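You operate a simulated robot arm through the tools that you are given. There is no shell and no other tool. Be economical: measure what you need, move in short steps, check, and stop when the job is done.

The job below is to be done with a simulated robot arm. You get a single attempt, and the scene is never put back.

Task
Close the two ink tins and stand the PAID and SENT stamps in the letter tray. Set down upright: paid stamp, sent stamp.

It is judged by the outcome, as a careful person would: the job done as asked, and still so three seconds after it is handed in. It fails if anything else is knocked over, pushed out of place, dropped, spilled or broken.

Robot
A 7-joint arm with a two-finger parallel gripper, fixed in place. Base frame: the origin is at the foot of the arm, x ahead of it, y to its left, z up; the work surface is at about z = 760. Readings come in mm, rad, newtons and seconds.
With the tool pointing down near the work surface it reaches from about 300 to 700 mm from the base axis. Its first joint turns from -1.152 to 1.152 rad. Payload 1.57 kg.
Tool frame: the origin (TCP) lies between the finger pads and is the grasp point; the fingertips stand 30 mm ahead of it; z points along the fingers, y is the line along which they close. Largest opening 110 mm; finger width 24, thickness 12; the body of the gripper, 48 by 112 mm, starts 78 mm behind the TCP.
Orientation is that of the tool frame in the base frame, as a unit quaternion [x, y, z, w]. With the fingers straight down and closing along the base's y, the tool's x points along the base's -x, its y along +y and its z along -z.

Tools
- The arm moves only by the tool arm_command. Its argument "increments" is a list of rows, each an object (a shift or turn left out is 0, a gripper value left out holds the last) with "grip": the gripper command, from -1 (fully open) to 1 (shut), values between in proportion; "slide": the shift along the tool's x, y, z in mm, a list of three; "rot": the turn, a rotation vector about the tool's x, y, z in rad, a list of three. In form: [{"grip": grip, "slide": [x, y, z], "rot": [wx, wy, wz]}, ...]. A call has 1 to 12 rows; each row is the pose to reach, as a shift and turn from the pose commanded when the call began, along the tool's axes at that moment. Each row takes 0.2 s and may step no farther than 50 mm and 0.15 rad from the row before; otherwise, or with a gripper value out of range, the whole call is refused. Where a pose cannot be reached the arm comes as near as it can. A force on the tool above 40 N (or 10 N above the force at the start of the call, whichever is more), or a blocked arm, ends the call early, and 0.2 s more pass. The fingers move at their own pace (about 108 mm/s each) and stop on an object; they squeeze with about 34 N. The grip force told is the motor's: it shows also when the fingers shut on nothing. Time passes only in rows, and 0.2 s behind the last, so rows that repeat a pose let the fingers close. The reply holds the time, the measured pose of the TCP, the force on the tool along the base axes, the opening and the grip force, in the units named above and with some noise, with the torque about the TCP (base axes, N m) and any sound that the robot's microphone picked up.
- Cameras (640 x 400 px; columns grow to the right, rows downward): "scene" is fixed at [152.3, -382.4, 1416.7]; the picture's right is [0.87, -0.50, 0.00], its down [-0.28, -0.49, -0.83] and it looks along [0.41, 0.72, -0.56] (base axes); focal length 358 px, centre (320, 200). "wrist" rides on the gripper at [70, 16, -141] in the tool frame; the picture's right is [-0.23, 0.97, 0.00], its down [-0.86, -0.20, -0.48] and it looks along [-0.47, -0.11, 0.88] (tool axes); focal length 222 px, centre (320, 200). There is no depth. A picture from a camera that has moved, and an enlarged one, comes with that camera's place and axes in the base frame and with its lens. The place of the scene camera against the robot may be out by one fixed shift of up to 12 mm in any direction.
- snapshot(camera): a new picture of that camera. No time passes.
- enlarge(camera, box): a new picture of the part [left, top, right, bottom] of that camera's present view, enlarged. No time passes.
- finish_job(): hands the job in; it is judged then, once.

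Go step by step. Nothing tells you positions but the pictures and the camera data: compare them with the known pose of the tool, close in by small moves and look again before you grip or let go. The budget is 120 turns and 84 pictures, counting those below and the enlarged ones. Unless the task says otherwise, let go and move clear before handing in, and close with one line.

The tools are called after ">>>" as name(argument=value, ...) on one line, values as JSON. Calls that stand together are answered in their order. arm_command: Moves the arm, as the interface text tells. Its arguments: {"type":"object","properties":{"increments":{"type":"array"}},"required":["increments"]} The other tools are called the same way: snapshot (camera) takes a picture; enlarge (camera, box) takes an enlarged picture of a part of a camera's view; finish_job () hands the job in.

At the start:

```text
clock: 0.0
tool_pos: [472.6, 102.5, 1063.9]
tool_rot: [-0.001, 1.0, -0.001, 0.0]
wrist_force: [0.1, 0.5, -0.2]
torque: [-0.03, 0.01, 0.01]
opening: 109.7
grip_force: 0.1
```

scene: 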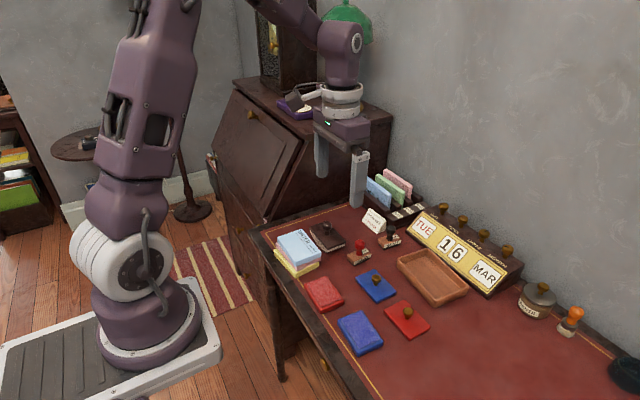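
wrist: 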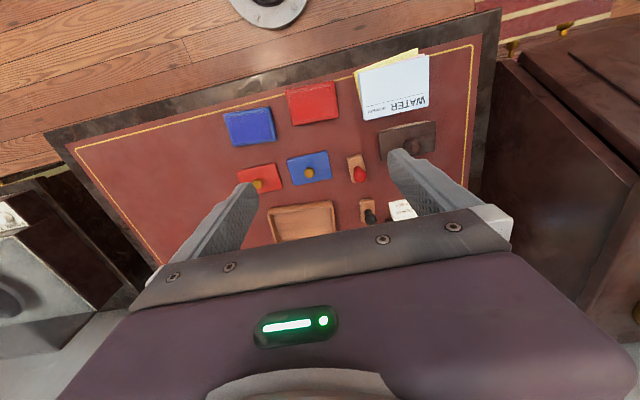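

I see two tins (red, blue), two knobbed lids (blue, red), several stamps and a wooden tray. I'll enlarge to read the labels and shapes first.

>>> enlarge(camera="scene", box=[260, 200, 460, 360])

>>> enlarge(camera="scene", box=[340, 190, 480, 310])

>>> enlarge(camera="wrist", box=[200, 60, 460, 250])

```text
2.50 times, centred on (360, 280) of scene
camera zoom: at [152.3, -382.4, 1416.7], right [0.87, -0.5, 0.0], down [-0.28, -0.49, -0.83], along [0.41, 0.72, -0.56], focal length 894 px, centre (220, 0)
```

zoom: 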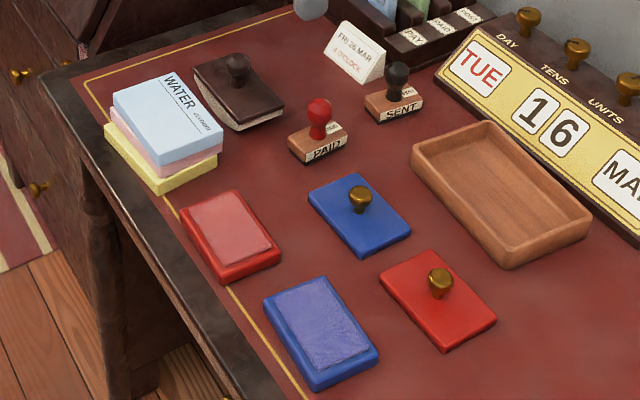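

```text
3.33 times, centred on (410, 250) of scene
camera zoom: at [152.3, -382.4, 1416.7], right [0.87, -0.5, 0.0], down [-0.28, -0.49, -0.83], along [0.41, 0.72, -0.56], focal length 1192 px, centre (20, 33)
```

zoom: 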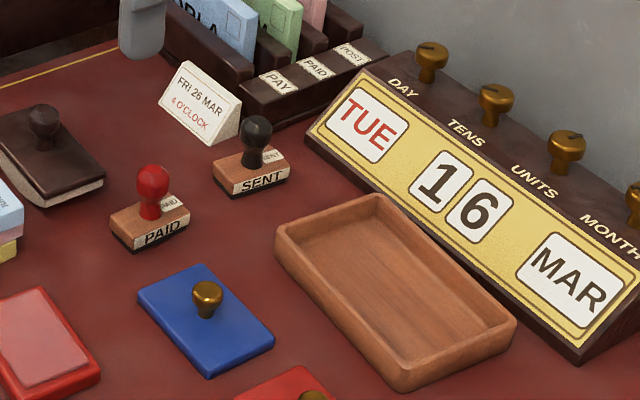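

```text
2.11 times, centred on (330, 155) of wrist
camera zoom: at [403.6, 118.3, 1206.6], right [0.23, 0.97, 0.0], down [0.86, -0.2, 0.48], along [0.47, -0.11, -0.88], focal length 468 px, centre (299, 295)
```

zoom: 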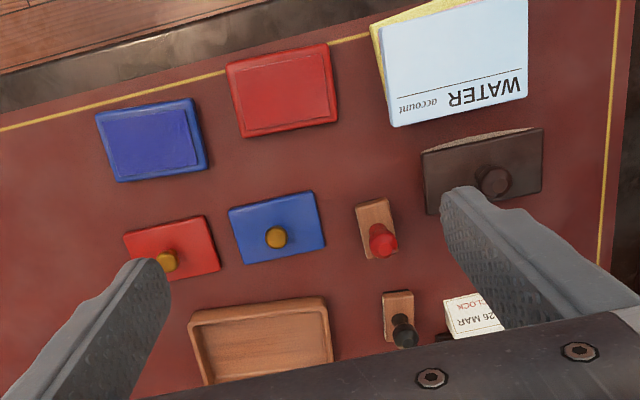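

Tins and lids are close to axis-aligned. From the wrist picture, approximate positions are: blue lid (559,60), red lid (557,-49), red tin (438,97), blue tin (450,-26). I'll move above the blue lid and look again.

>>> arm_command(increments=[{"slide": [-21.6, -10.6, 36]}, {"slide": [-43.2, -21.2, 72]}, {"slide": [-64.8, -31.8, 108]}, {"slide": [-86.4, -42.5, 144]}, {"slide": [-86.4, -42.5, 144]}])

>>> snapshot(camera="wrist")

```text
clock: 1.2
tool_pos: [561.1, 58.3, 919.7]
tool_rot: [0.0, 1.0, 0.0, -0.001]
wrist_force: [-0.8, -0.2, 0.2]
torque: [0.0, 0.01, -0.01]
opening: 110.0
grip_force: 0.1
```

```text
78 pictures are left
camera wrist: at [491.5, 74.5, 1062.8], right [0.23, 0.97, 0.0], down [0.85, -0.2, 0.48], along [0.47, -0.11, -0.88], focal length 222 px, centre (320, 200)
```

wrist: 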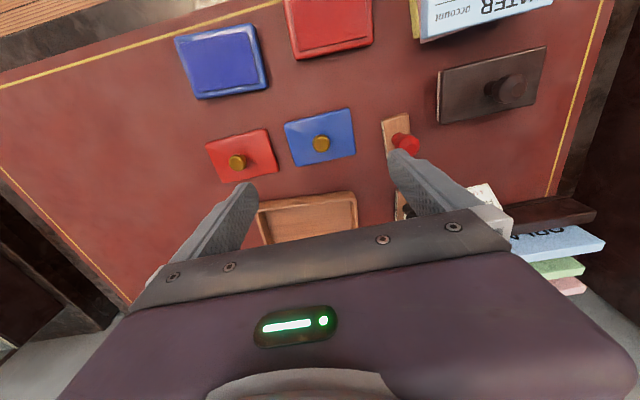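

The blue lid's knob sits almost directly under the tool. I'll enlarge to get its outline and yaw.

>>> enlarge(camera="wrist", box=[170, 10, 430, 200])

>>> enlarge(camera="scene", box=[345, 260, 445, 350])

```text
2.11 times, centred on (300, 105) of wrist
camera zoom: at [491.5, 74.5, 1062.8], right [0.23, 0.97, 0.0], down [0.85, -0.2, 0.48], along [0.47, -0.11, -0.88], focal length 468 px, centre (362, 400)
```

zoom: 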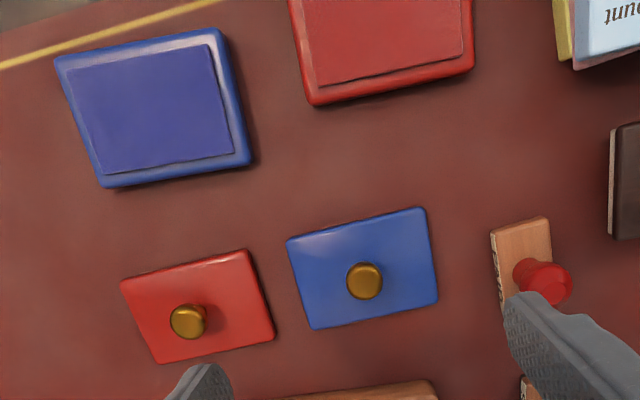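

```text
4.44 times, centred on (395, 305) of scene
camera zoom: at [152.3, -382.4, 1416.7], right [0.87, -0.5, 0.0], down [-0.28, -0.49, -0.83], along [0.41, 0.72, -0.56], focal length 1589 px, centre (-13, -267)
```

zoom: 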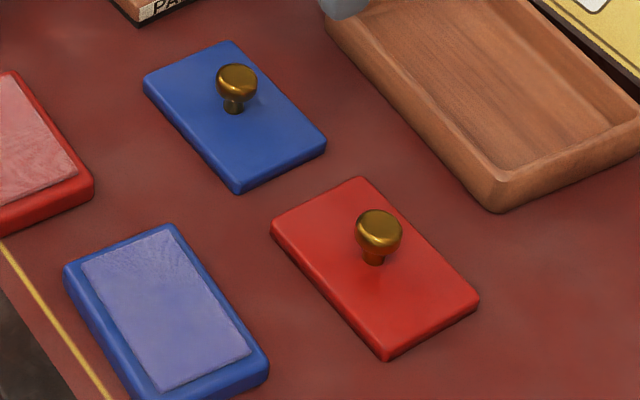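

Blue lid centre ≈ (560,60) and red lid ≈ (560,-50), both with yaw ≈ 0 and about 84×57 mm. Next I'll look at the tins from above with the gripper empty.

>>> arm_command(increments=[{"slide": [40, -8, 0]}, {"slide": [80, -16, 0]}, {"slide": [116, -22, 0]}, {"slide": [116, -22, 0]}])

>>> enlarge(camera="wrist", box=[220, 80, 420, 205])

>>> enlarge(camera="scene", box=[290, 265, 400, 365])

```text
clock: 2.2
tool_pos: [444.1, 36.7, 922.2]
tool_rot: [0.0, 1.0, 0.0, 0.0]
wrist_force: [0.0, -0.8, 0.8]
torque: [-0.03, -0.01, 0.0]
opening: 109.9
grip_force: 0.2
```

```text
3.20 times, centred on (320, 142) of wrist
camera zoom: at [374.2, 53.0, 1063.5], right [0.23, 0.97, 0.0], down [0.85, -0.2, 0.48], along [0.47, -0.11, -0.88], focal length 711 px, centre (320, 384)
```

zoom: 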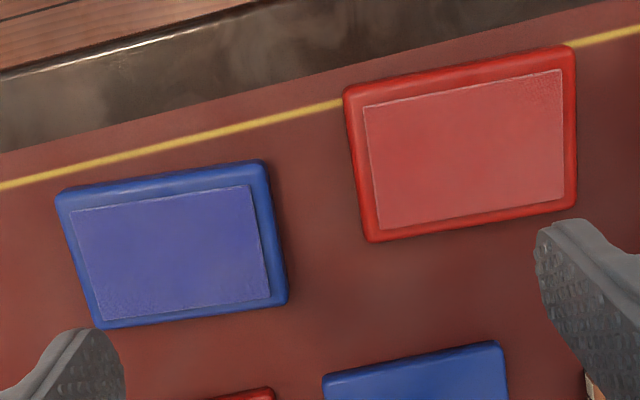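

```text
4.00 times, centred on (345, 315) of scene
camera zoom: at [152.3, -382.4, 1416.7], right [0.87, -0.5, 0.0], down [-0.28, -0.49, -0.83], along [0.41, 0.72, -0.56], focal length 1430 px, centre (220, -260)
```

zoom: 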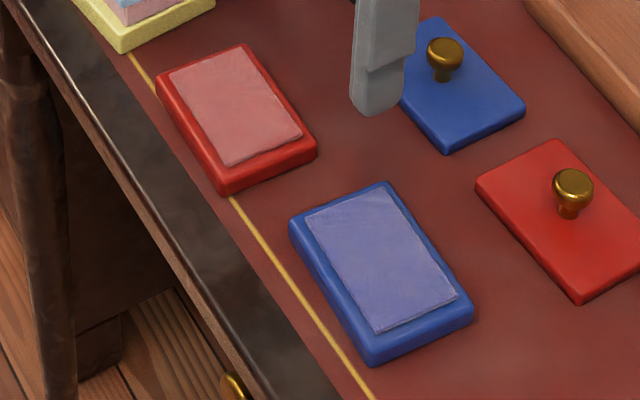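

Tins: red centre ≈ (441,97) with yaw ≈ -0.06, blue centre ≈ (453,-28) with yaw ≈ -0.09. Now I'll go to the blue lid's knob, pausing just above it to check alignment.

>>> arm_command(increments=[{"slide": [-40, 8, 0]}, {"slide": [-80, 16, 20]}, {"slide": [-116.4, 23, 50]}, {"slide": [-116.4, 23, 82]}, {"slide": [-116.4, 23, 82]}, {"slide": [-116.4, 23, 82]}])

>>> snapshot(camera="wrist")

>>> enlarge(camera="scene", box=[330, 220, 440, 320])

```text
clock: 3.6
tool_pos: [561.5, 59.5, 840.7]
tool_rot: [0.0, 1.0, 0.0, 0.0]
wrist_force: [1.0, -0.1, 0.7]
torque: [-0.01, 0.02, -0.03]
opening: 109.9
grip_force: 0.2
```

```text
73 pictures are left
camera wrist: at [491.7, 76.4, 982.2], right [0.23, 0.97, 0.0], down [0.86, -0.2, 0.48], along [0.47, -0.11, -0.88], focal length 222 px, centre (320, 200)
```

wrist: 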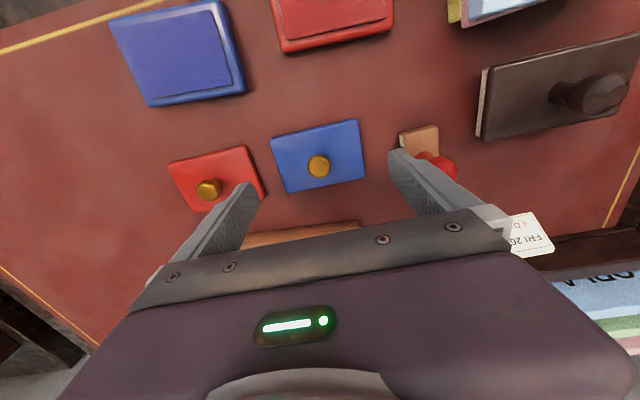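

```text
4.00 times, centred on (385, 270) of scene
camera zoom: at [152.3, -382.4, 1416.7], right [0.87, -0.5, 0.0], down [-0.28, -0.49, -0.83], along [0.41, 0.72, -0.56], focal length 1430 px, centre (60, -80)
```

zoom: 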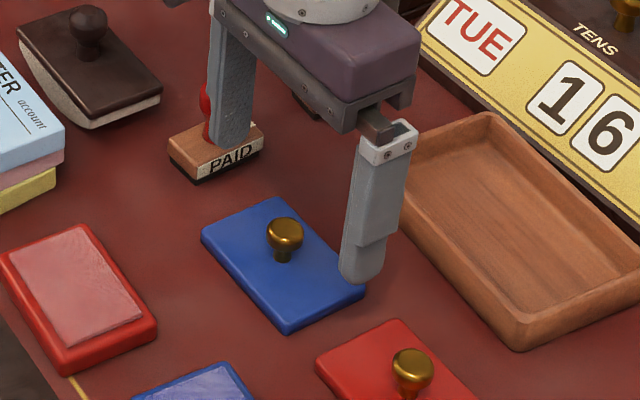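

The open right finger would come down near the PAID handle, so I'll narrow the gripper to about 45 mm before descending around the knob.

>>> arm_command(increments=[{"grip": 0.18}, {"grip": 0.18}, {"grip": 0.18}, {"grip": 0.18, "slide": [1, 0, 20]}, {"grip": 0.18, "slide": [1, 0, 39]}, {"grip": 0.18, "slide": [1, 0, 39]}])

>>> enlarge(camera="scene", box=[330, 220, 440, 320])

>>> snapshot(camera="wrist")

```text
clock: 5.0
tool_pos: [559.3, 61.1, 800.0]
tool_rot: [0.0, 1.0, 0.0, 0.0]
wrist_force: [-0.1, 0.7, 0.0]
torque: [-0.01, 0.02, 0.0]
opening: 45.6
grip_force: 0.1
```

```text
4.00 times, centred on (385, 270) of scene
camera zoom: at [152.3, -382.4, 1416.7], right [0.87, -0.5, 0.0], down [-0.28, -0.49, -0.83], along [0.41, 0.72, -0.56], focal length 1430 px, centre (60, -80)
```

zoom: 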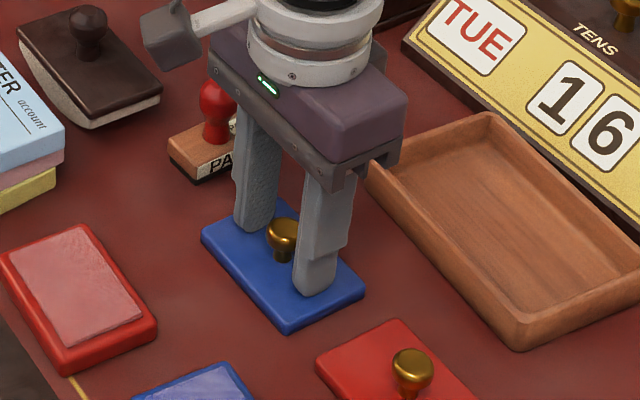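

```text
70 pictures are left
camera wrist: at [490.0, 76.3, 942.4], right [0.23, 0.97, 0.0], down [0.86, -0.2, 0.48], along [0.47, -0.11, -0.88], focal length 222 px, centre (320, 200)
```

wrist: 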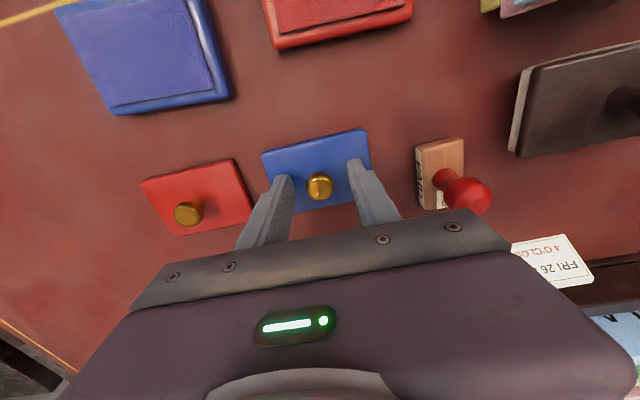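

The knob is centred between the fingers, so I'll close and lift.

>>> arm_command(increments=[{"grip": 1}, {"grip": 1}, {"grip": 1}, {"grip": 1, "slide": [0, 0, -15]}, {"grip": 1, "slide": [0, 0, -45]}, {"grip": 1, "slide": [0, 0, -80]}, {"grip": 1, "slide": [0, 0, -80]}])

>>> snapshot(camera="wrist")

>>> enlarge(camera="scene", box=[310, 200, 450, 320])

```text
clock: 6.6
tool_pos: [559.7, 60.7, 878.4]
tool_rot: [0.0, 1.0, 0.0, 0.001]
wrist_force: [-0.2, 0.2, -0.9]
torque: [-0.01, 0.0, -0.01]
opening: 20.1
grip_force: 33.9
```

```text
69 pictures are left
camera wrist: at [490.2, 76.1, 1021.0], right [0.23, 0.97, 0.0], down [0.86, -0.2, 0.48], along [0.47, -0.11, -0.88], focal length 222 px, centre (320, 200)
```

wrist: 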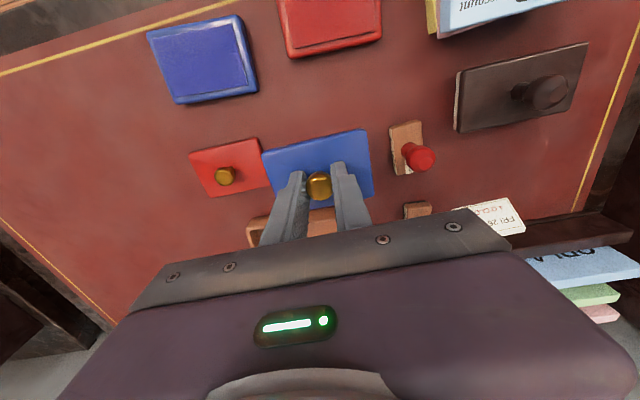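

```text
3.33 times, centred on (380, 260) of scene
camera zoom: at [152.3, -382.4, 1416.7], right [0.87, -0.5, 0.0], down [-0.28, -0.49, -0.83], along [0.41, 0.72, -0.56], focal length 1192 px, centre (120, 0)
```

zoom: 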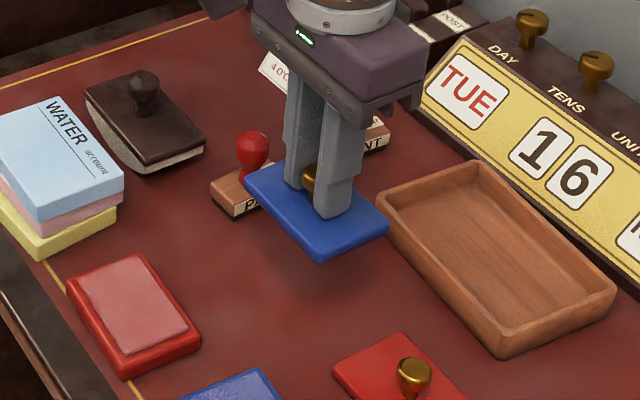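

The lid is held level. I'll carry it over the blue tin, turning to match the tin's yaw, and hover to inspect.

>>> arm_command(increments=[{"slide": [26.5, -22, 0], "rot": [0, 0, 0.02]}, {"slide": [53, -44, 0], "rot": [0, 0, 0.04]}, {"slide": [80, -66, 0], "rot": [0, 0, 0.066]}, {"slide": [106.5, -88.8, 0], "rot": [0, 0, 0.088]}, {"slide": [106.5, -88.8, 40], "rot": [0, 0, 0.088]}, {"slide": [106.5, -88.8, 40], "rot": [0, 0, 0.088]}])

>>> enlarge(camera="wrist", box=[220, 80, 420, 205])

>>> enlarge(camera="scene", box=[310, 270, 420, 370])

```text
clock: 8.0
tool_pos: [453.2, -29.1, 841.4]
tool_rot: [0.044, 0.999, -0.001, 0.001]
wrist_force: [1.1, 0.3, -0.7]
torque: [0.01, -0.02, 0.0]
opening: 20.1
grip_force: 33.7
```

```text
3.20 times, centred on (320, 142) of wrist
camera zoom: at [385.1, -7.5, 982.8], right [0.31, 0.95, 0.0], down [0.83, -0.27, 0.48], along [0.46, -0.15, -0.88], focal length 711 px, centre (320, 384)
```

zoom: 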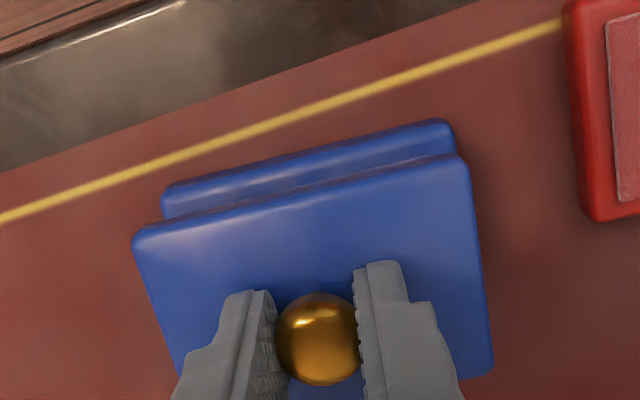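

```text
4.00 times, centred on (365, 320) of scene
camera zoom: at [152.3, -382.4, 1416.7], right [0.87, -0.5, 0.0], down [-0.28, -0.49, -0.83], along [0.41, 0.72, -0.56], focal length 1430 px, centre (140, -280)
```

zoom: 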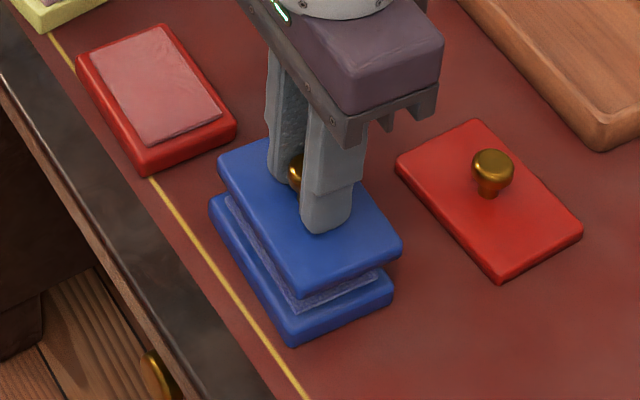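

The lid is parallel to the tin and about 1.5 mm off in y. I'll correct that and descend toward contact.

>>> arm_command(increments=[{"slide": [0, 1.4, 0]}, {"slide": [0, 1.4, 12]}, {"slide": [0, 1.4, 22]}, {"slide": [0, 1.4, 22]}])

>>> enlarge(camera="wrist", box=[220, 80, 420, 205])

>>> enlarge(camera="scene", box=[330, 290, 410, 365])

```text
clock: 9.0
tool_pos: [452.1, -27.9, 818.6]
tool_rot: [0.043, 0.999, 0.001, -0.001]
wrist_force: [-0.7, 0.1, -0.1]
torque: [-0.01, 0.02, 0.01]
opening: 20.3
grip_force: 33.7
```

```text
3.20 times, centred on (320, 142) of wrist
camera zoom: at [384.8, -5.5, 960.1], right [0.31, 0.95, 0.0], down [0.83, -0.27, 0.48], along [0.45, -0.15, -0.88], focal length 711 px, centre (320, 384)
```

zoom: 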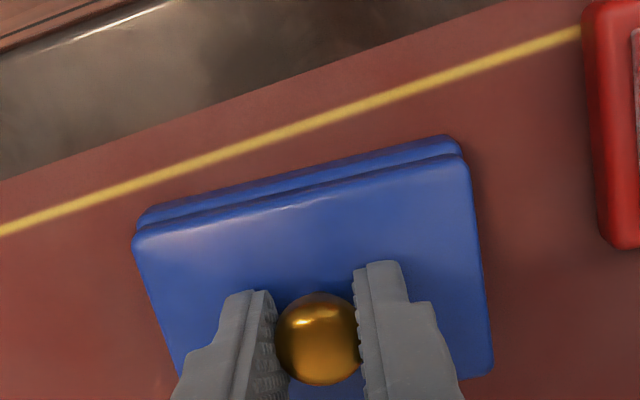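

```text
5.33 times, centred on (370, 328) of scene
camera zoom: at [152.3, -382.4, 1416.7], right [0.87, -0.5, 0.0], down [-0.28, -0.49, -0.83], along [0.41, 0.72, -0.56], focal length 1907 px, centre (53, -480)
```

zoom: 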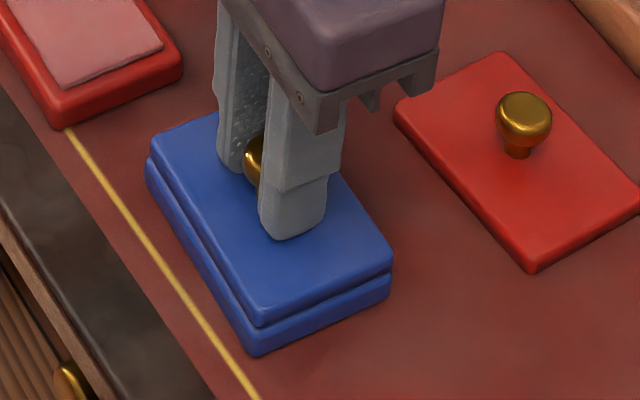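

Alignment looks good, so I'll descend gently to contact.

>>> arm_command(increments=[{"slide": [0, 0, 1.5]}, {"slide": [0, 0, 3]}, {"slide": [0, 0, 3]}])

>>> enlarge(camera="scene", box=[330, 290, 410, 365])

```text
clock: 9.8
tool_pos: [452.7, -29.2, 817.0]
tool_rot: [0.045, 0.999, 0.0, 0.0]
wrist_force: [-4.1, 0.3, 9.0]
torque: [0.04, -0.19, 0.0]
opening: 20.5
grip_force: 33.9
heard: snap
stopped in row 3: the force on the tool passed its limit at 42 N (the readings are from after the stop); the commanded pose is now the measured one
```

```text
5.33 times, centred on (370, 328) of scene
camera zoom: at [152.0, -382.4, 1416.8], right [0.87, -0.5, 0.0], down [-0.28, -0.49, -0.83], along [0.41, 0.72, -0.56], focal length 1907 px, centre (53, -480)
```

zoom: 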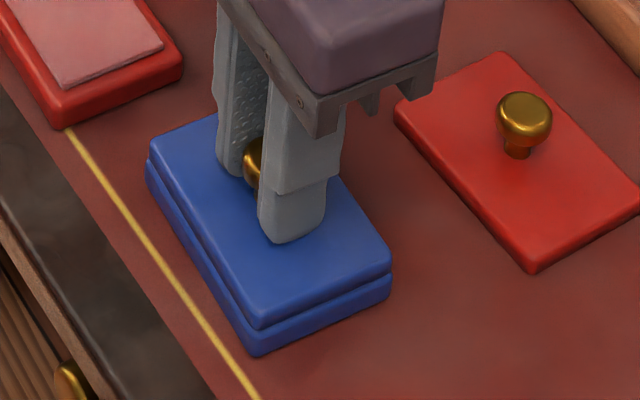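

A snap was heard, so the lid seated. I'll open the fingers and lift clear.

>>> arm_command(increments=[{"grip": 0.2}, {"grip": 0.2}, {"grip": 0.2, "slide": [0, 0, -20]}, {"grip": 0.2, "slide": [0, 0, -60]}, {"grip": 0.2, "slide": [0, 0, -100]}, {"grip": 0.2, "slide": [0, 0, -100]}])

>>> enlarge(camera="scene", box=[310, 270, 440, 370])

>>> enlarge(camera="wrist", box=[220, 80, 420, 205])

```text
clock: 11.2
tool_pos: [451.8, -27.9, 916.0]
tool_rot: [0.045, 0.999, -0.001, 0.0]
wrist_force: [-0.3, 0.0, 0.2]
torque: [0.01, 0.0, 0.03]
opening: 43.9
grip_force: 0.1
```

```text
4.00 times, centred on (375, 320) of scene
camera zoom: at [152.3, -382.4, 1416.7], right [0.87, -0.5, 0.0], down [-0.28, -0.49, -0.83], along [0.41, 0.72, -0.56], focal length 1430 px, centre (100, -280)
```

zoom: 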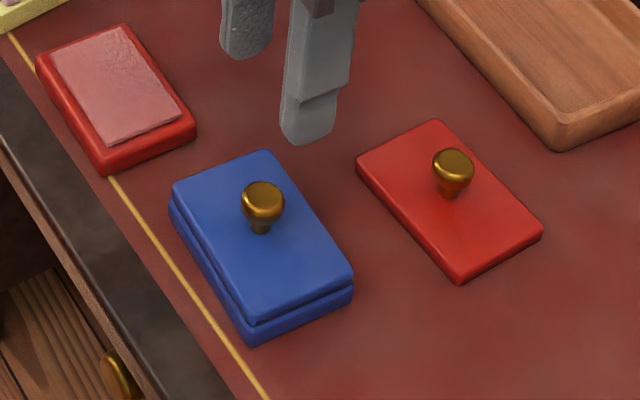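

```text
3.20 times, centred on (320, 142) of wrist
camera zoom: at [384.6, -5.4, 1058.5], right [0.31, 0.95, 0.0], down [0.83, -0.27, 0.48], along [0.45, -0.15, -0.88], focal length 711 px, centre (320, 384)
```

zoom: 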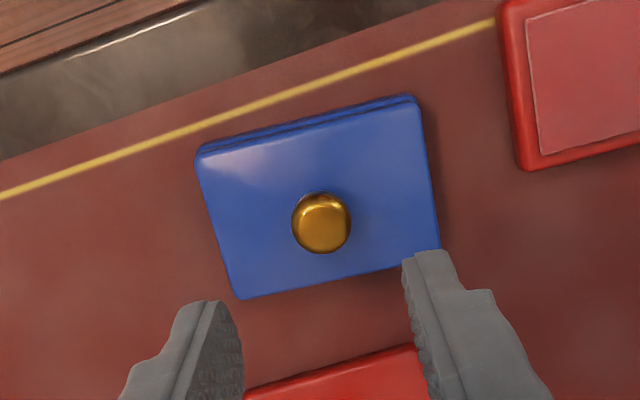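

The blue tin is closed. Next I'll go to the red lid's knob at (560,-50.5), undoing the yaw and stopping at a hover height.

>>> arm_command(increments=[{"slide": [-37, -4.3, 0], "rot": [0, 0, -0.03]}, {"slide": [-74, -8.6, 0], "rot": [0, 0, -0.06]}, {"slide": [-110.1, -12.9, 20], "rot": [0, 0, -0.088]}, {"slide": [-110.1, -12.9, 60], "rot": [0, 0, -0.088]}, {"slide": [-110.1, -12.9, 76], "rot": [0, 0, -0.088]}, {"slide": [-110.1, -12.9, 76], "rot": [0, 0, -0.088]}])

>>> enlarge(camera="wrist", box=[220, 80, 420, 205])

```text
clock: 12.6
tool_pos: [561.1, -51.8, 838.5]
tool_rot: [0.0, 1.0, 0.0, 0.0]
wrist_force: [0.7, 0.0, -0.3]
torque: [-0.02, 0.0, -0.02]
opening: 44.0
grip_force: 0.2
```

```text
3.20 times, centred on (320, 142) of wrist
camera zoom: at [491.1, -34.6, 980.3], right [0.23, 0.97, 0.0], down [0.86, -0.2, 0.48], along [0.47, -0.11, -0.88], focal length 711 px, centre (320, 384)
```

zoom: 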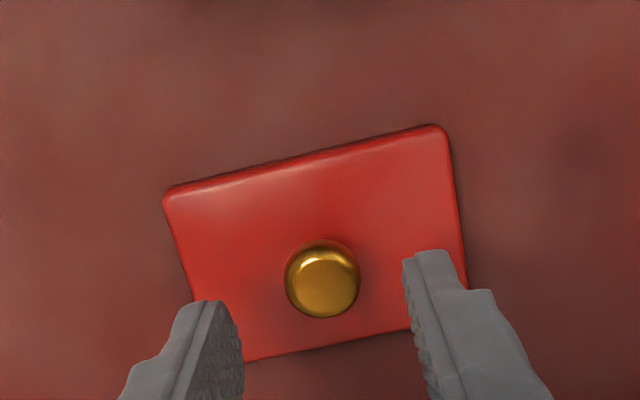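

The knob is centred. I'll descend, close and lift.

>>> arm_command(increments=[{"slide": [0, 0.5, 20]}, {"slide": [0, 0.5, 39]}, {"slide": [0, 0.5, 39]}, {"grip": 1, "slide": [0, 0.5, 39]}, {"grip": 1, "slide": [0, 0.5, 39]}, {"grip": 1, "slide": [0, 0.5, 39]}, {"grip": 1, "slide": [0, 0.5, 25]}, {"grip": 1, "slide": [0, 0.5, -10]}, {"grip": 1, "slide": [0, 0.5, -50]}, {"grip": 1, "slide": [0, 0.5, -50]}])

>>> enlarge(camera="wrist", box=[220, 80, 420, 205])

```text
clock: 14.8
tool_pos: [561.0, -50.7, 889.0]
tool_rot: [0.0, 1.0, 0.0, 0.0]
wrist_force: [0.2, 0.2, -0.9]
torque: [0.01, 0.05, 0.01]
opening: 20.2
grip_force: 33.8
```

```text
3.20 times, centred on (320, 142) of wrist
camera zoom: at [491.0, -34.1, 1031.4], right [0.23, 0.97, 0.0], down [0.86, -0.2, 0.48], along [0.47, -0.11, -0.88], focal length 711 px, centre (320, 384)
```

zoom: 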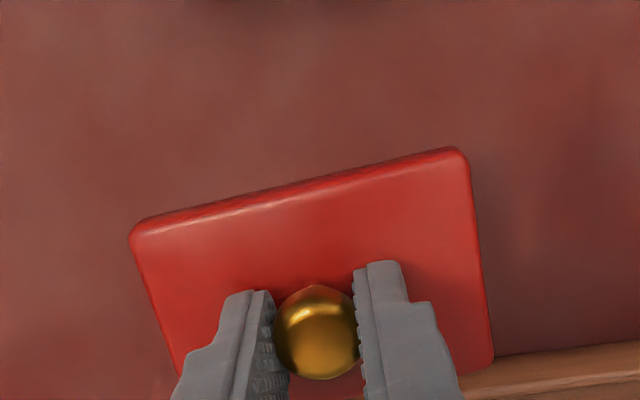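

Slight pitch of the lid is possible, so I'll check from the scene camera.

>>> enlarge(camera="scene", box=[390, 220, 490, 300])

```text
5.00 times, centred on (440, 260) of scene
camera zoom: at [152.3, -382.4, 1416.7], right [0.87, -0.5, 0.0], down [-0.28, -0.49, -0.83], along [0.41, 0.72, -0.56], focal length 1788 px, centre (-280, -100)
```

zoom: 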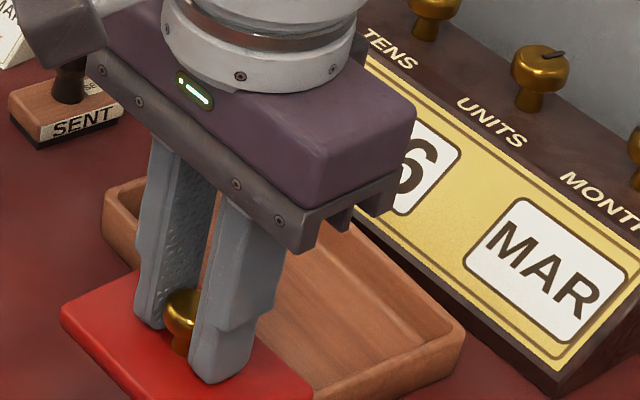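

It's held. I'll carry it to the red tin (441,97, yaw -0.06) and hover.

>>> arm_command(increments=[{"slide": [30, 36.8, 0], "rot": [0, 0, 0.015]}, {"slide": [60, 73.6, 0], "rot": [0, 0, 0.03]}, {"slide": [90, 110.4, 0], "rot": [0, 0, 0.045]}, {"slide": [120, 147.4, 0], "rot": [0, 0, 0.06]}, {"slide": [120, 147.4, 40], "rot": [0, 0, 0.06]}, {"slide": [120, 147.4, 50], "rot": [0, 0, 0.06]}, {"slide": [120, 147.4, 50], "rot": [0, 0, 0.06]}])

>>> enlarge(camera="wrist", box=[220, 80, 420, 205])

>>> enlarge(camera="scene", box=[285, 240, 385, 330])

```text
clock: 16.4
tool_pos: [442.0, 97.7, 840.2]
tool_rot: [0.031, 1.0, 0.0, 0.001]
wrist_force: [0.4, 0.0, -0.9]
torque: [0.01, 0.0, 0.0]
opening: 20.2
grip_force: 33.9
```

```text
3.20 times, centred on (320, 142) of wrist
camera zoom: at [373.5, 117.8, 981.8], right [0.29, 0.96, 0.0], down [0.84, -0.25, 0.48], along [0.46, -0.14, -0.88], focal length 711 px, centre (320, 384)
```

zoom: 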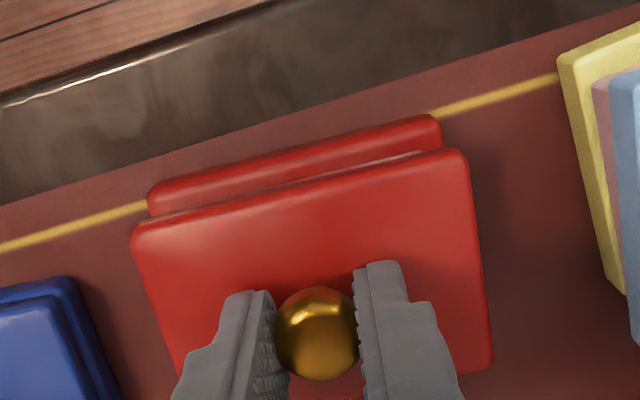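

```text
4.44 times, centred on (335, 285) of scene
camera zoom: at [152.3, -382.4, 1416.7], right [0.87, -0.5, 0.0], down [-0.28, -0.49, -0.83], along [0.41, 0.72, -0.56], focal length 1589 px, centre (253, -178)
```

zoom: 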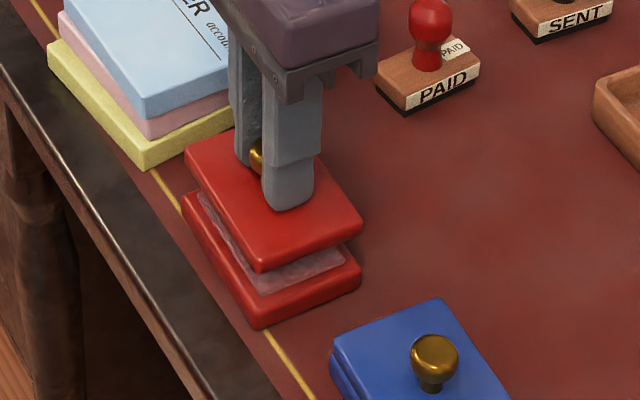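

About -1.3 mm in y is needed; yaw and x match. I'll correct and descend.

>>> arm_command(increments=[{"slide": [0, -1.3, 0]}, {"slide": [0, -1.3, 11]}, {"slide": [0, -1.3, 21]}, {"slide": [0, -1.3, 21]}])

>>> enlarge(camera="wrist", box=[220, 80, 420, 205])

>>> enlarge(camera="scene", box=[290, 250, 370, 325])

```text
clock: 17.4
tool_pos: [442.1, 96.1, 817.5]
tool_rot: [0.031, 1.0, 0.0, 0.0]
wrist_force: [-0.1, -0.4, -0.4]
torque: [-0.03, 0.01, -0.03]
opening: 20.3
grip_force: 34.1
```

```text
3.20 times, centred on (320, 142) of wrist
camera zoom: at [373.0, 116.1, 960.3], right [0.29, 0.96, 0.0], down [0.84, -0.25, 0.48], along [0.46, -0.14, -0.88], focal length 711 px, centre (320, 384)
```

zoom: 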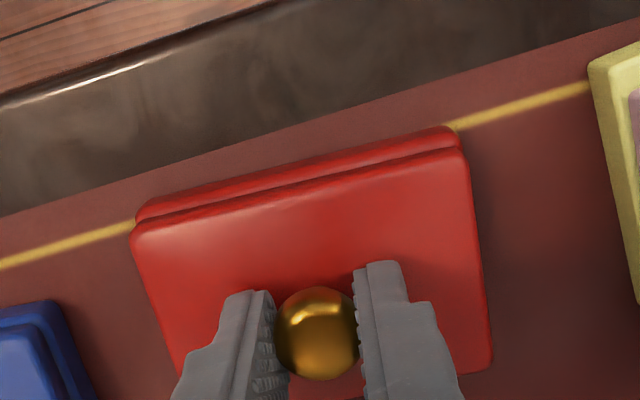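

```text
5.33 times, centred on (330, 288) of scene
camera zoom: at [152.3, -382.4, 1416.7], right [0.87, -0.5, 0.0], down [-0.28, -0.49, -0.83], along [0.41, 0.72, -0.56], focal length 1907 px, centre (267, -267)
```

zoom: 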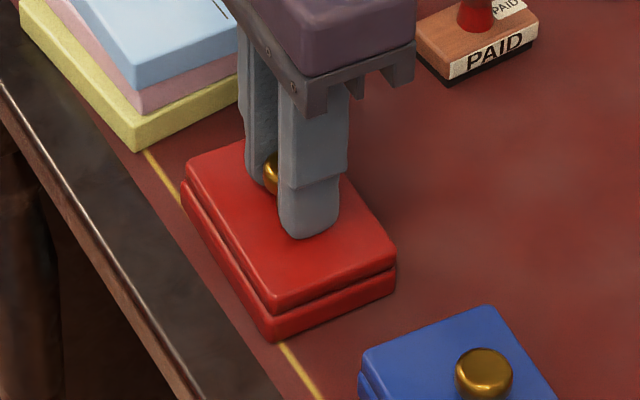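

Nearly the same picture as the blue one before it snapped. I'll make a tiny shift and press down.

>>> arm_command(increments=[{"slide": [0.8, 0, 0]}, {"slide": [0.8, 0, 1.5]}, {"slide": [0.8, 0, 3]}, {"slide": [0.8, 0, 4]}, {"slide": [0.8, 0, 4]}])

>>> enlarge(camera="scene", box=[290, 250, 370, 325])

```text
clock: 18.5
tool_pos: [441.7, 97.1, 816.0]
tool_rot: [0.03, 1.0, 0.0, -0.001]
wrist_force: [-3.8, -1.1, 9.5]
torque: [-0.03, -0.08, -0.02]
opening: 20.3
grip_force: 34.2
heard: snap
stopped in row 5: the force on the tool passed its limit at 44 N (the readings are from after the stop); the commanded pose is now the measured one
```

```text
5.33 times, centred on (330, 288) of scene
camera zoom: at [152.1, -382.5, 1416.7], right [0.87, -0.5, 0.0], down [-0.28, -0.49, -0.83], along [0.41, 0.72, -0.56], focal length 1907 px, centre (267, -267)
```

zoom: 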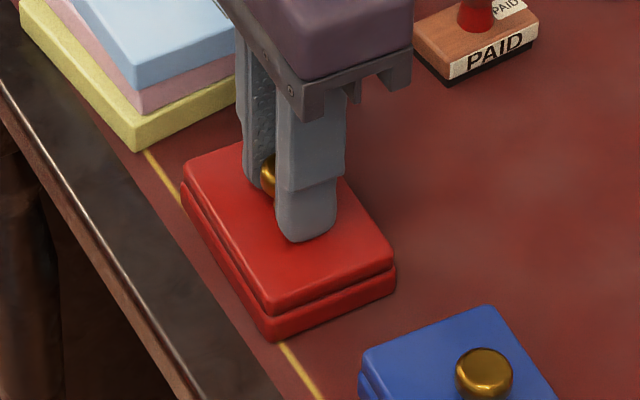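

The red lid snapped on. I'll release, rise, and move over toward the PAID stamp around (579,152) for a look.

>>> arm_command(increments=[{"grip": 0.2}, {"grip": 0.2}, {"grip": 0.2, "slide": [0, 0, -20]}, {"grip": 0.2, "slide": [0, 0, -65]}, {"grip": 0.2, "slide": [0, 0, -110], "rot": [0, 0, -0.06]}, {"grip": 0.2, "slide": [0, 0, -140], "rot": [0, 0, -0.06]}, {"slide": [-35, 4, -140], "rot": [0, 0, -0.06]}, {"slide": [-75, 8, -140], "rot": [0, 0, -0.06]}, {"slide": [-110, 15, -140], "rot": [0, 0, -0.06]}, {"slide": [-130, 22, -140], "rot": [0, 0, -0.06]}, {"slide": [-130, 22, -140], "rot": [0, 0, -0.06]}])

>>> enlarge(camera="wrist", box=[200, 80, 440, 230])

>>> enlarge(camera="scene", box=[280, 220, 440, 370])

```text
clock: 20.9
tool_pos: [573.4, 110.6, 955.5]
tool_rot: [0.001, 1.0, 0.0, 0.0]
wrist_force: [-0.1, -0.2, 0.2]
torque: [0.0, 0.0, -0.01]
opening: 43.7
grip_force: 0.1
```

```text
2.67 times, centred on (320, 155) of wrist
camera zoom: at [503.1, 127.0, 1096.6], right [0.23, 0.97, 0.0], down [0.85, -0.2, 0.48], along [0.47, -0.11, -0.88], focal length 592 px, centre (320, 320)
```

zoom: 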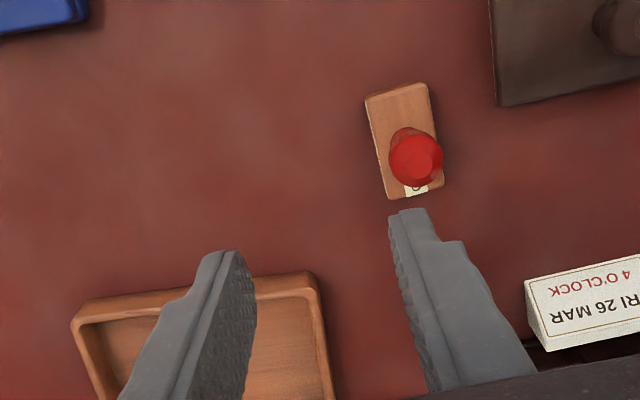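

```text
2.67 times, centred on (360, 295) of scene
camera zoom: at [152.3, -382.4, 1416.7], right [0.87, -0.5, 0.0], down [-0.28, -0.49, -0.83], along [0.41, 0.72, -0.56], focal length 954 px, centre (213, -53)
```

zoom: 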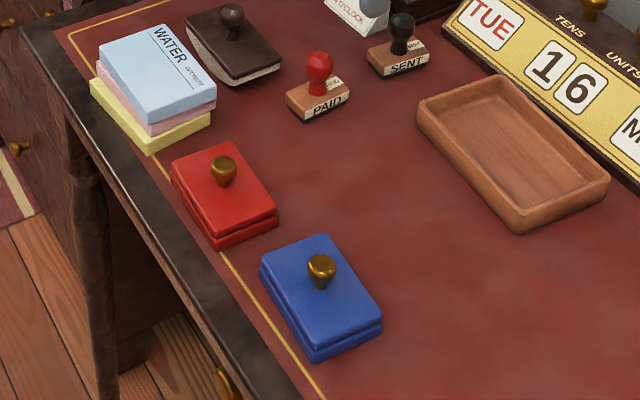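

Both tins are closed. PAID block centre ≈ (580,156), 55×30 mm, handle centred. Now I'll survey the tray from above.

>>> arm_command(increments=[{"slide": [-22, -28, 0]}, {"slide": [-44, -56, 0]}, {"slide": [-60, -80, 0]}, {"slide": [-60, -80, 0]}])

>>> enlarge(camera="wrist", box=[200, 80, 440, 230])

>>> enlarge(camera="scene", box=[340, 210, 480, 310])

```text
clock: 21.9
tool_pos: [632.2, 31.0, 953.6]
tool_rot: [0.001, 1.0, 0.0, 0.0]
wrist_force: [0.3, 1.5, 0.6]
torque: [0.02, 0.02, 0.0]
opening: 44.0
grip_force: 0.0
```

```text
2.67 times, centred on (320, 155) of wrist
camera zoom: at [562.2, 48.2, 1096.9], right [0.23, 0.97, 0.0], down [0.85, -0.2, 0.48], along [0.47, -0.11, -0.88], focal length 592 px, centre (320, 320)
```

zoom: 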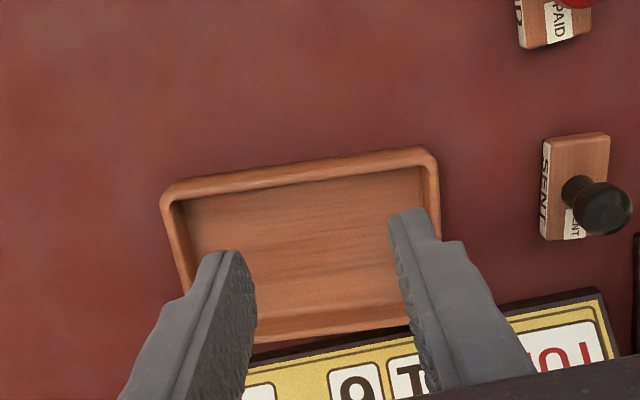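

```text
4.00 times, centred on (410, 260) of scene
camera zoom: at [152.3, -382.5, 1416.7], right [0.87, -0.5, 0.0], down [-0.28, -0.49, -0.83], along [0.41, 0.72, -0.56], focal length 1430 px, centre (-40, -40)
```

zoom: 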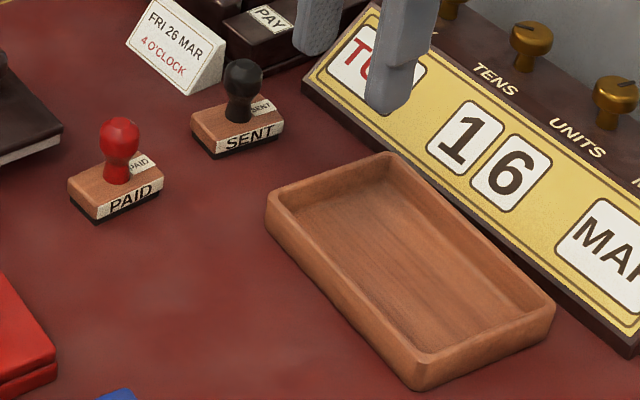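

Tray interior spans x≈645–733 and y≈-53–78. I plan PAID at (677,-10) and SENT at (677,50). Now I'll move over the PAID handle.

>>> arm_command(increments=[{"slide": [18, 42, 0]}, {"slide": [36, 84, 0]}, {"slide": [53.2, 124.5, 0]}, {"slide": [53.2, 124.5, 40]}, {"slide": [53.2, 124.5, 80]}, {"slide": [53.2, 124.5, 80]}])

>>> enlarge(camera="wrist", box=[220, 80, 420, 205])

>>> enlarge(camera="scene", box=[320, 195, 400, 275])

```text
clock: 23.3
tool_pos: [579.3, 156.9, 876.3]
tool_rot: [0.0, 1.0, -0.001, 0.0]
wrist_force: [0.5, 0.0, 0.6]
torque: [0.01, 0.02, 0.01]
opening: 43.9
grip_force: 0.1
```

```text
3.20 times, centred on (320, 142) of wrist
camera zoom: at [510.4, 172.0, 1017.6], right [0.23, 0.97, 0.0], down [0.85, -0.2, 0.48], along [0.47, -0.11, -0.88], focal length 711 px, centre (320, 384)
```

zoom: 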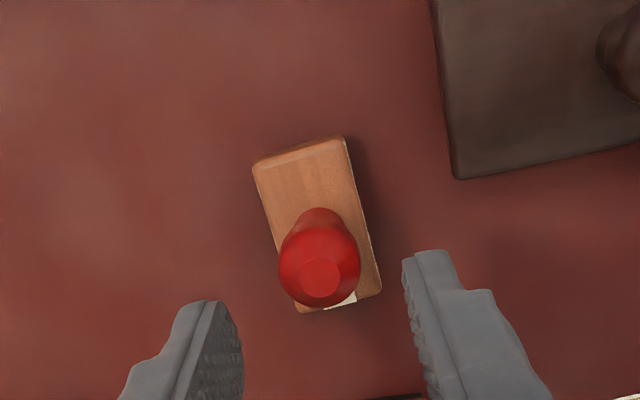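

```text
5.00 times, centred on (360, 235) of scene
camera zoom: at [152.3, -382.4, 1416.7], right [0.87, -0.5, 0.0], down [-0.28, -0.49, -0.83], along [0.41, 0.72, -0.56], focal length 1788 px, centre (120, 25)
```

zoom: 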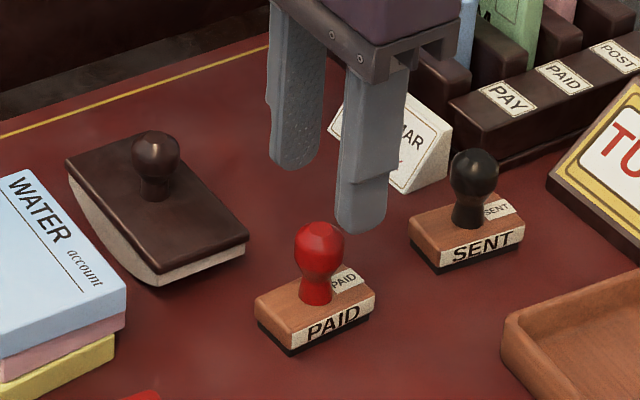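

The PAID ball is centred under the tool. I'll descend to TCP ≈ 817, just above the block with the fingertips, and check.

>>> arm_command(increments=[{"slide": [0, 0, 25]}, {"slide": [0, 0, 50]}, {"slide": [0, 0, 60]}, {"slide": [0, 0, 60]}])

>>> enlarge(camera="scene", box=[320, 195, 400, 275])

```text
clock: 24.3
tool_pos: [578.9, 156.2, 816.2]
tool_rot: [0.0, 1.0, 0.0, -0.001]
wrist_force: [-0.1, -0.2, 0.2]
torque: [0.01, 0.01, 0.02]
opening: 44.2
grip_force: 0.1
```

```text
5.00 times, centred on (360, 235) of scene
camera zoom: at [152.3, -382.4, 1416.7], right [0.87, -0.5, 0.0], down [-0.28, -0.49, -0.83], along [0.41, 0.72, -0.56], focal length 1788 px, centre (120, 25)
```

zoom: 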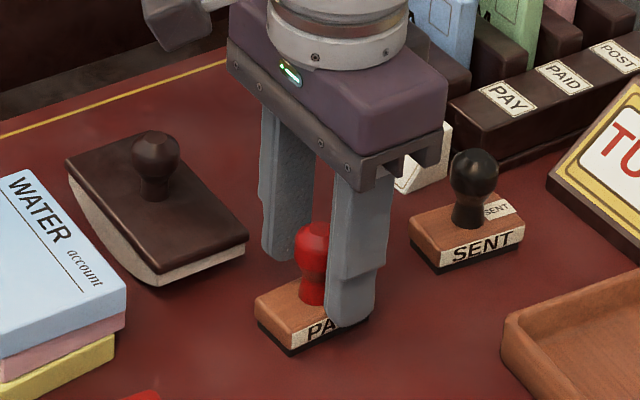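

Well placed. I'll close and lift.

>>> arm_command(increments=[{"grip": 1}, {"grip": 1}, {"grip": 1}, {"grip": 1, "slide": [0, 0, -15]}, {"grip": 1, "slide": [0, 0, -50]}, {"grip": 1, "slide": [0, 0, -84]}, {"grip": 1, "slide": [0, 0, -84]}])

>>> snapshot(camera="wrist")

>>> enlarge(camera="scene", box=[320, 165, 420, 265])

```text
clock: 25.9
tool_pos: [579.6, 154.3, 900.3]
tool_rot: [0.001, 1.0, 0.0, -0.001]
wrist_force: [0.6, -0.4, -0.6]
torque: [-0.05, 0.0, 0.02]
opening: 23.4
grip_force: 33.8
```

```text
45 pictures are left
camera wrist: at [509.7, 171.0, 1041.8], right [0.23, 0.97, 0.0], down [0.85, -0.2, 0.48], along [0.47, -0.11, -0.88], focal length 222 px, centre (320, 200)
```

wrist: 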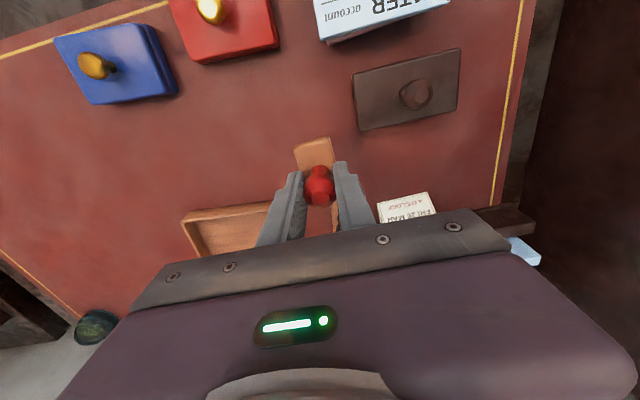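

```text
4.00 times, centred on (370, 215) of scene
camera zoom: at [152.3, -382.4, 1416.7], right [0.87, -0.5, 0.0], down [-0.28, -0.49, -0.83], along [0.41, 0.72, -0.56], focal length 1430 px, centre (120, 140)
```

zoom: 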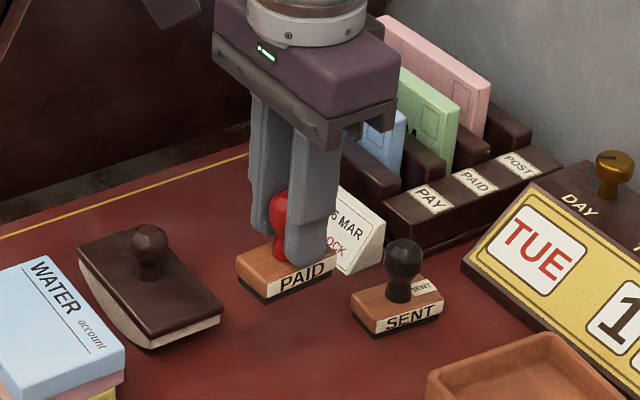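

PAID is held upright. I'll carry it over the tray to (677,-10).

>>> arm_command(increments=[{"slide": [-20, -33, 0]}, {"slide": [-40, -66, 0]}, {"slide": [-60, -100, 0]}, {"slide": [-80, -134, 0]}, {"slide": [-97.4, -164.3, 0]}, {"slide": [-97.4, -164.3, 25]}, {"slide": [-97.4, -164.3, 25]}])

>>> snapshot(camera="wrist")

>>> enlarge(camera="scene", box=[380, 210, 500, 310])

```text
clock: 27.5
tool_pos: [675.1, -11.4, 875.2]
tool_rot: [0.0, 1.0, 0.0, 0.0]
wrist_force: [-0.5, 0.2, -0.4]
torque: [0.04, -0.01, 0.0]
opening: 23.2
grip_force: 34.4
```

```text
43 pictures are left
camera wrist: at [605.8, 5.9, 1017.1], right [0.23, 0.97, 0.0], down [0.85, -0.2, 0.48], along [0.47, -0.11, -0.88], focal length 222 px, centre (320, 200)
```

wrist: 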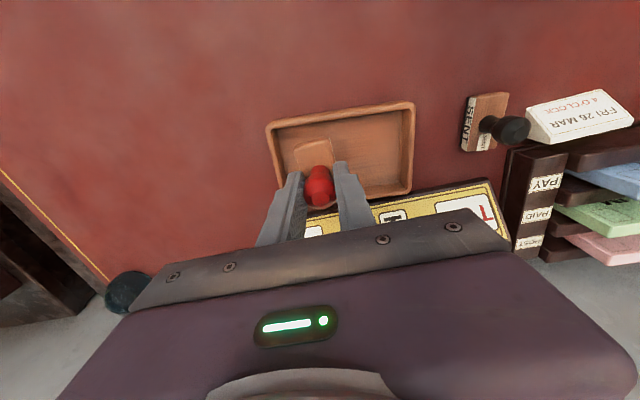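

```text
4.00 times, centred on (440, 260) of scene
camera zoom: at [152.3, -382.5, 1416.7], right [0.87, -0.5, 0.0], down [-0.28, -0.49, -0.83], along [0.41, 0.72, -0.56], focal length 1430 px, centre (-160, -40)
```

zoom: 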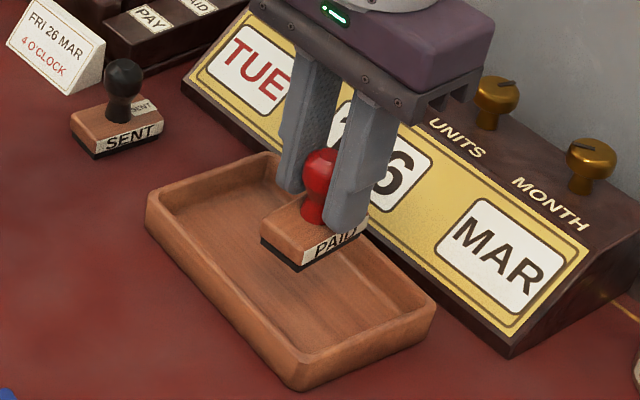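

The stamp is a bit near the front wall. I'll shift it 10 mm further in, align yaw with the tray, and lower to just above the floor.

>>> arm_command(increments=[{"slide": [-5, 1, 0], "rot": [0, 0, 0.05]}, {"slide": [-10, 1, 0], "rot": [0, 0, 0.1]}, {"slide": [-10, 1, 20], "rot": [0, 0, 0.1]}, {"slide": [-10, 1, 42], "rot": [0, 0, 0.1]}, {"slide": [-10, 1, 42], "rot": [0, 0, 0.1]}])

>>> enlarge(camera="wrist", box=[220, 60, 460, 210])

>>> enlarge(camera="scene", box=[380, 220, 500, 320])

```text
clock: 28.7
tool_pos: [687.8, -9.6, 832.2]
tool_rot: [0.051, 0.999, 0.0, 0.0]
wrist_force: [-0.2, 0.1, -0.7]
torque: [0.02, -0.05, 0.0]
opening: 23.2
grip_force: 34.3
```

```text
2.67 times, centred on (340, 135) of wrist
camera zoom: at [618.3, 14.3, 975.2], right [0.32, 0.95, 0.0], down [0.83, -0.28, 0.48], along [0.45, -0.16, -0.88], focal length 592 px, centre (267, 373)
```

zoom: 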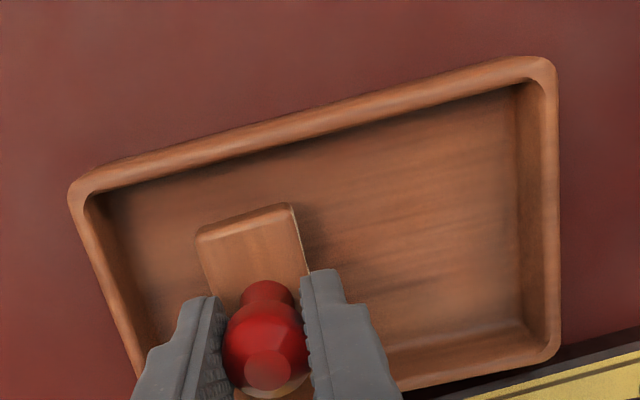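

```text
4.00 times, centred on (440, 270) of scene
camera zoom: at [152.3, -382.4, 1416.7], right [0.87, -0.5, 0.0], down [-0.28, -0.49, -0.83], along [0.41, 0.72, -0.56], focal length 1430 px, centre (-160, -80)
```

zoom: 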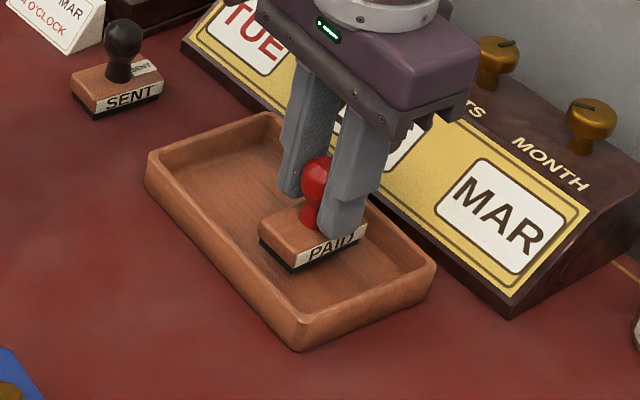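

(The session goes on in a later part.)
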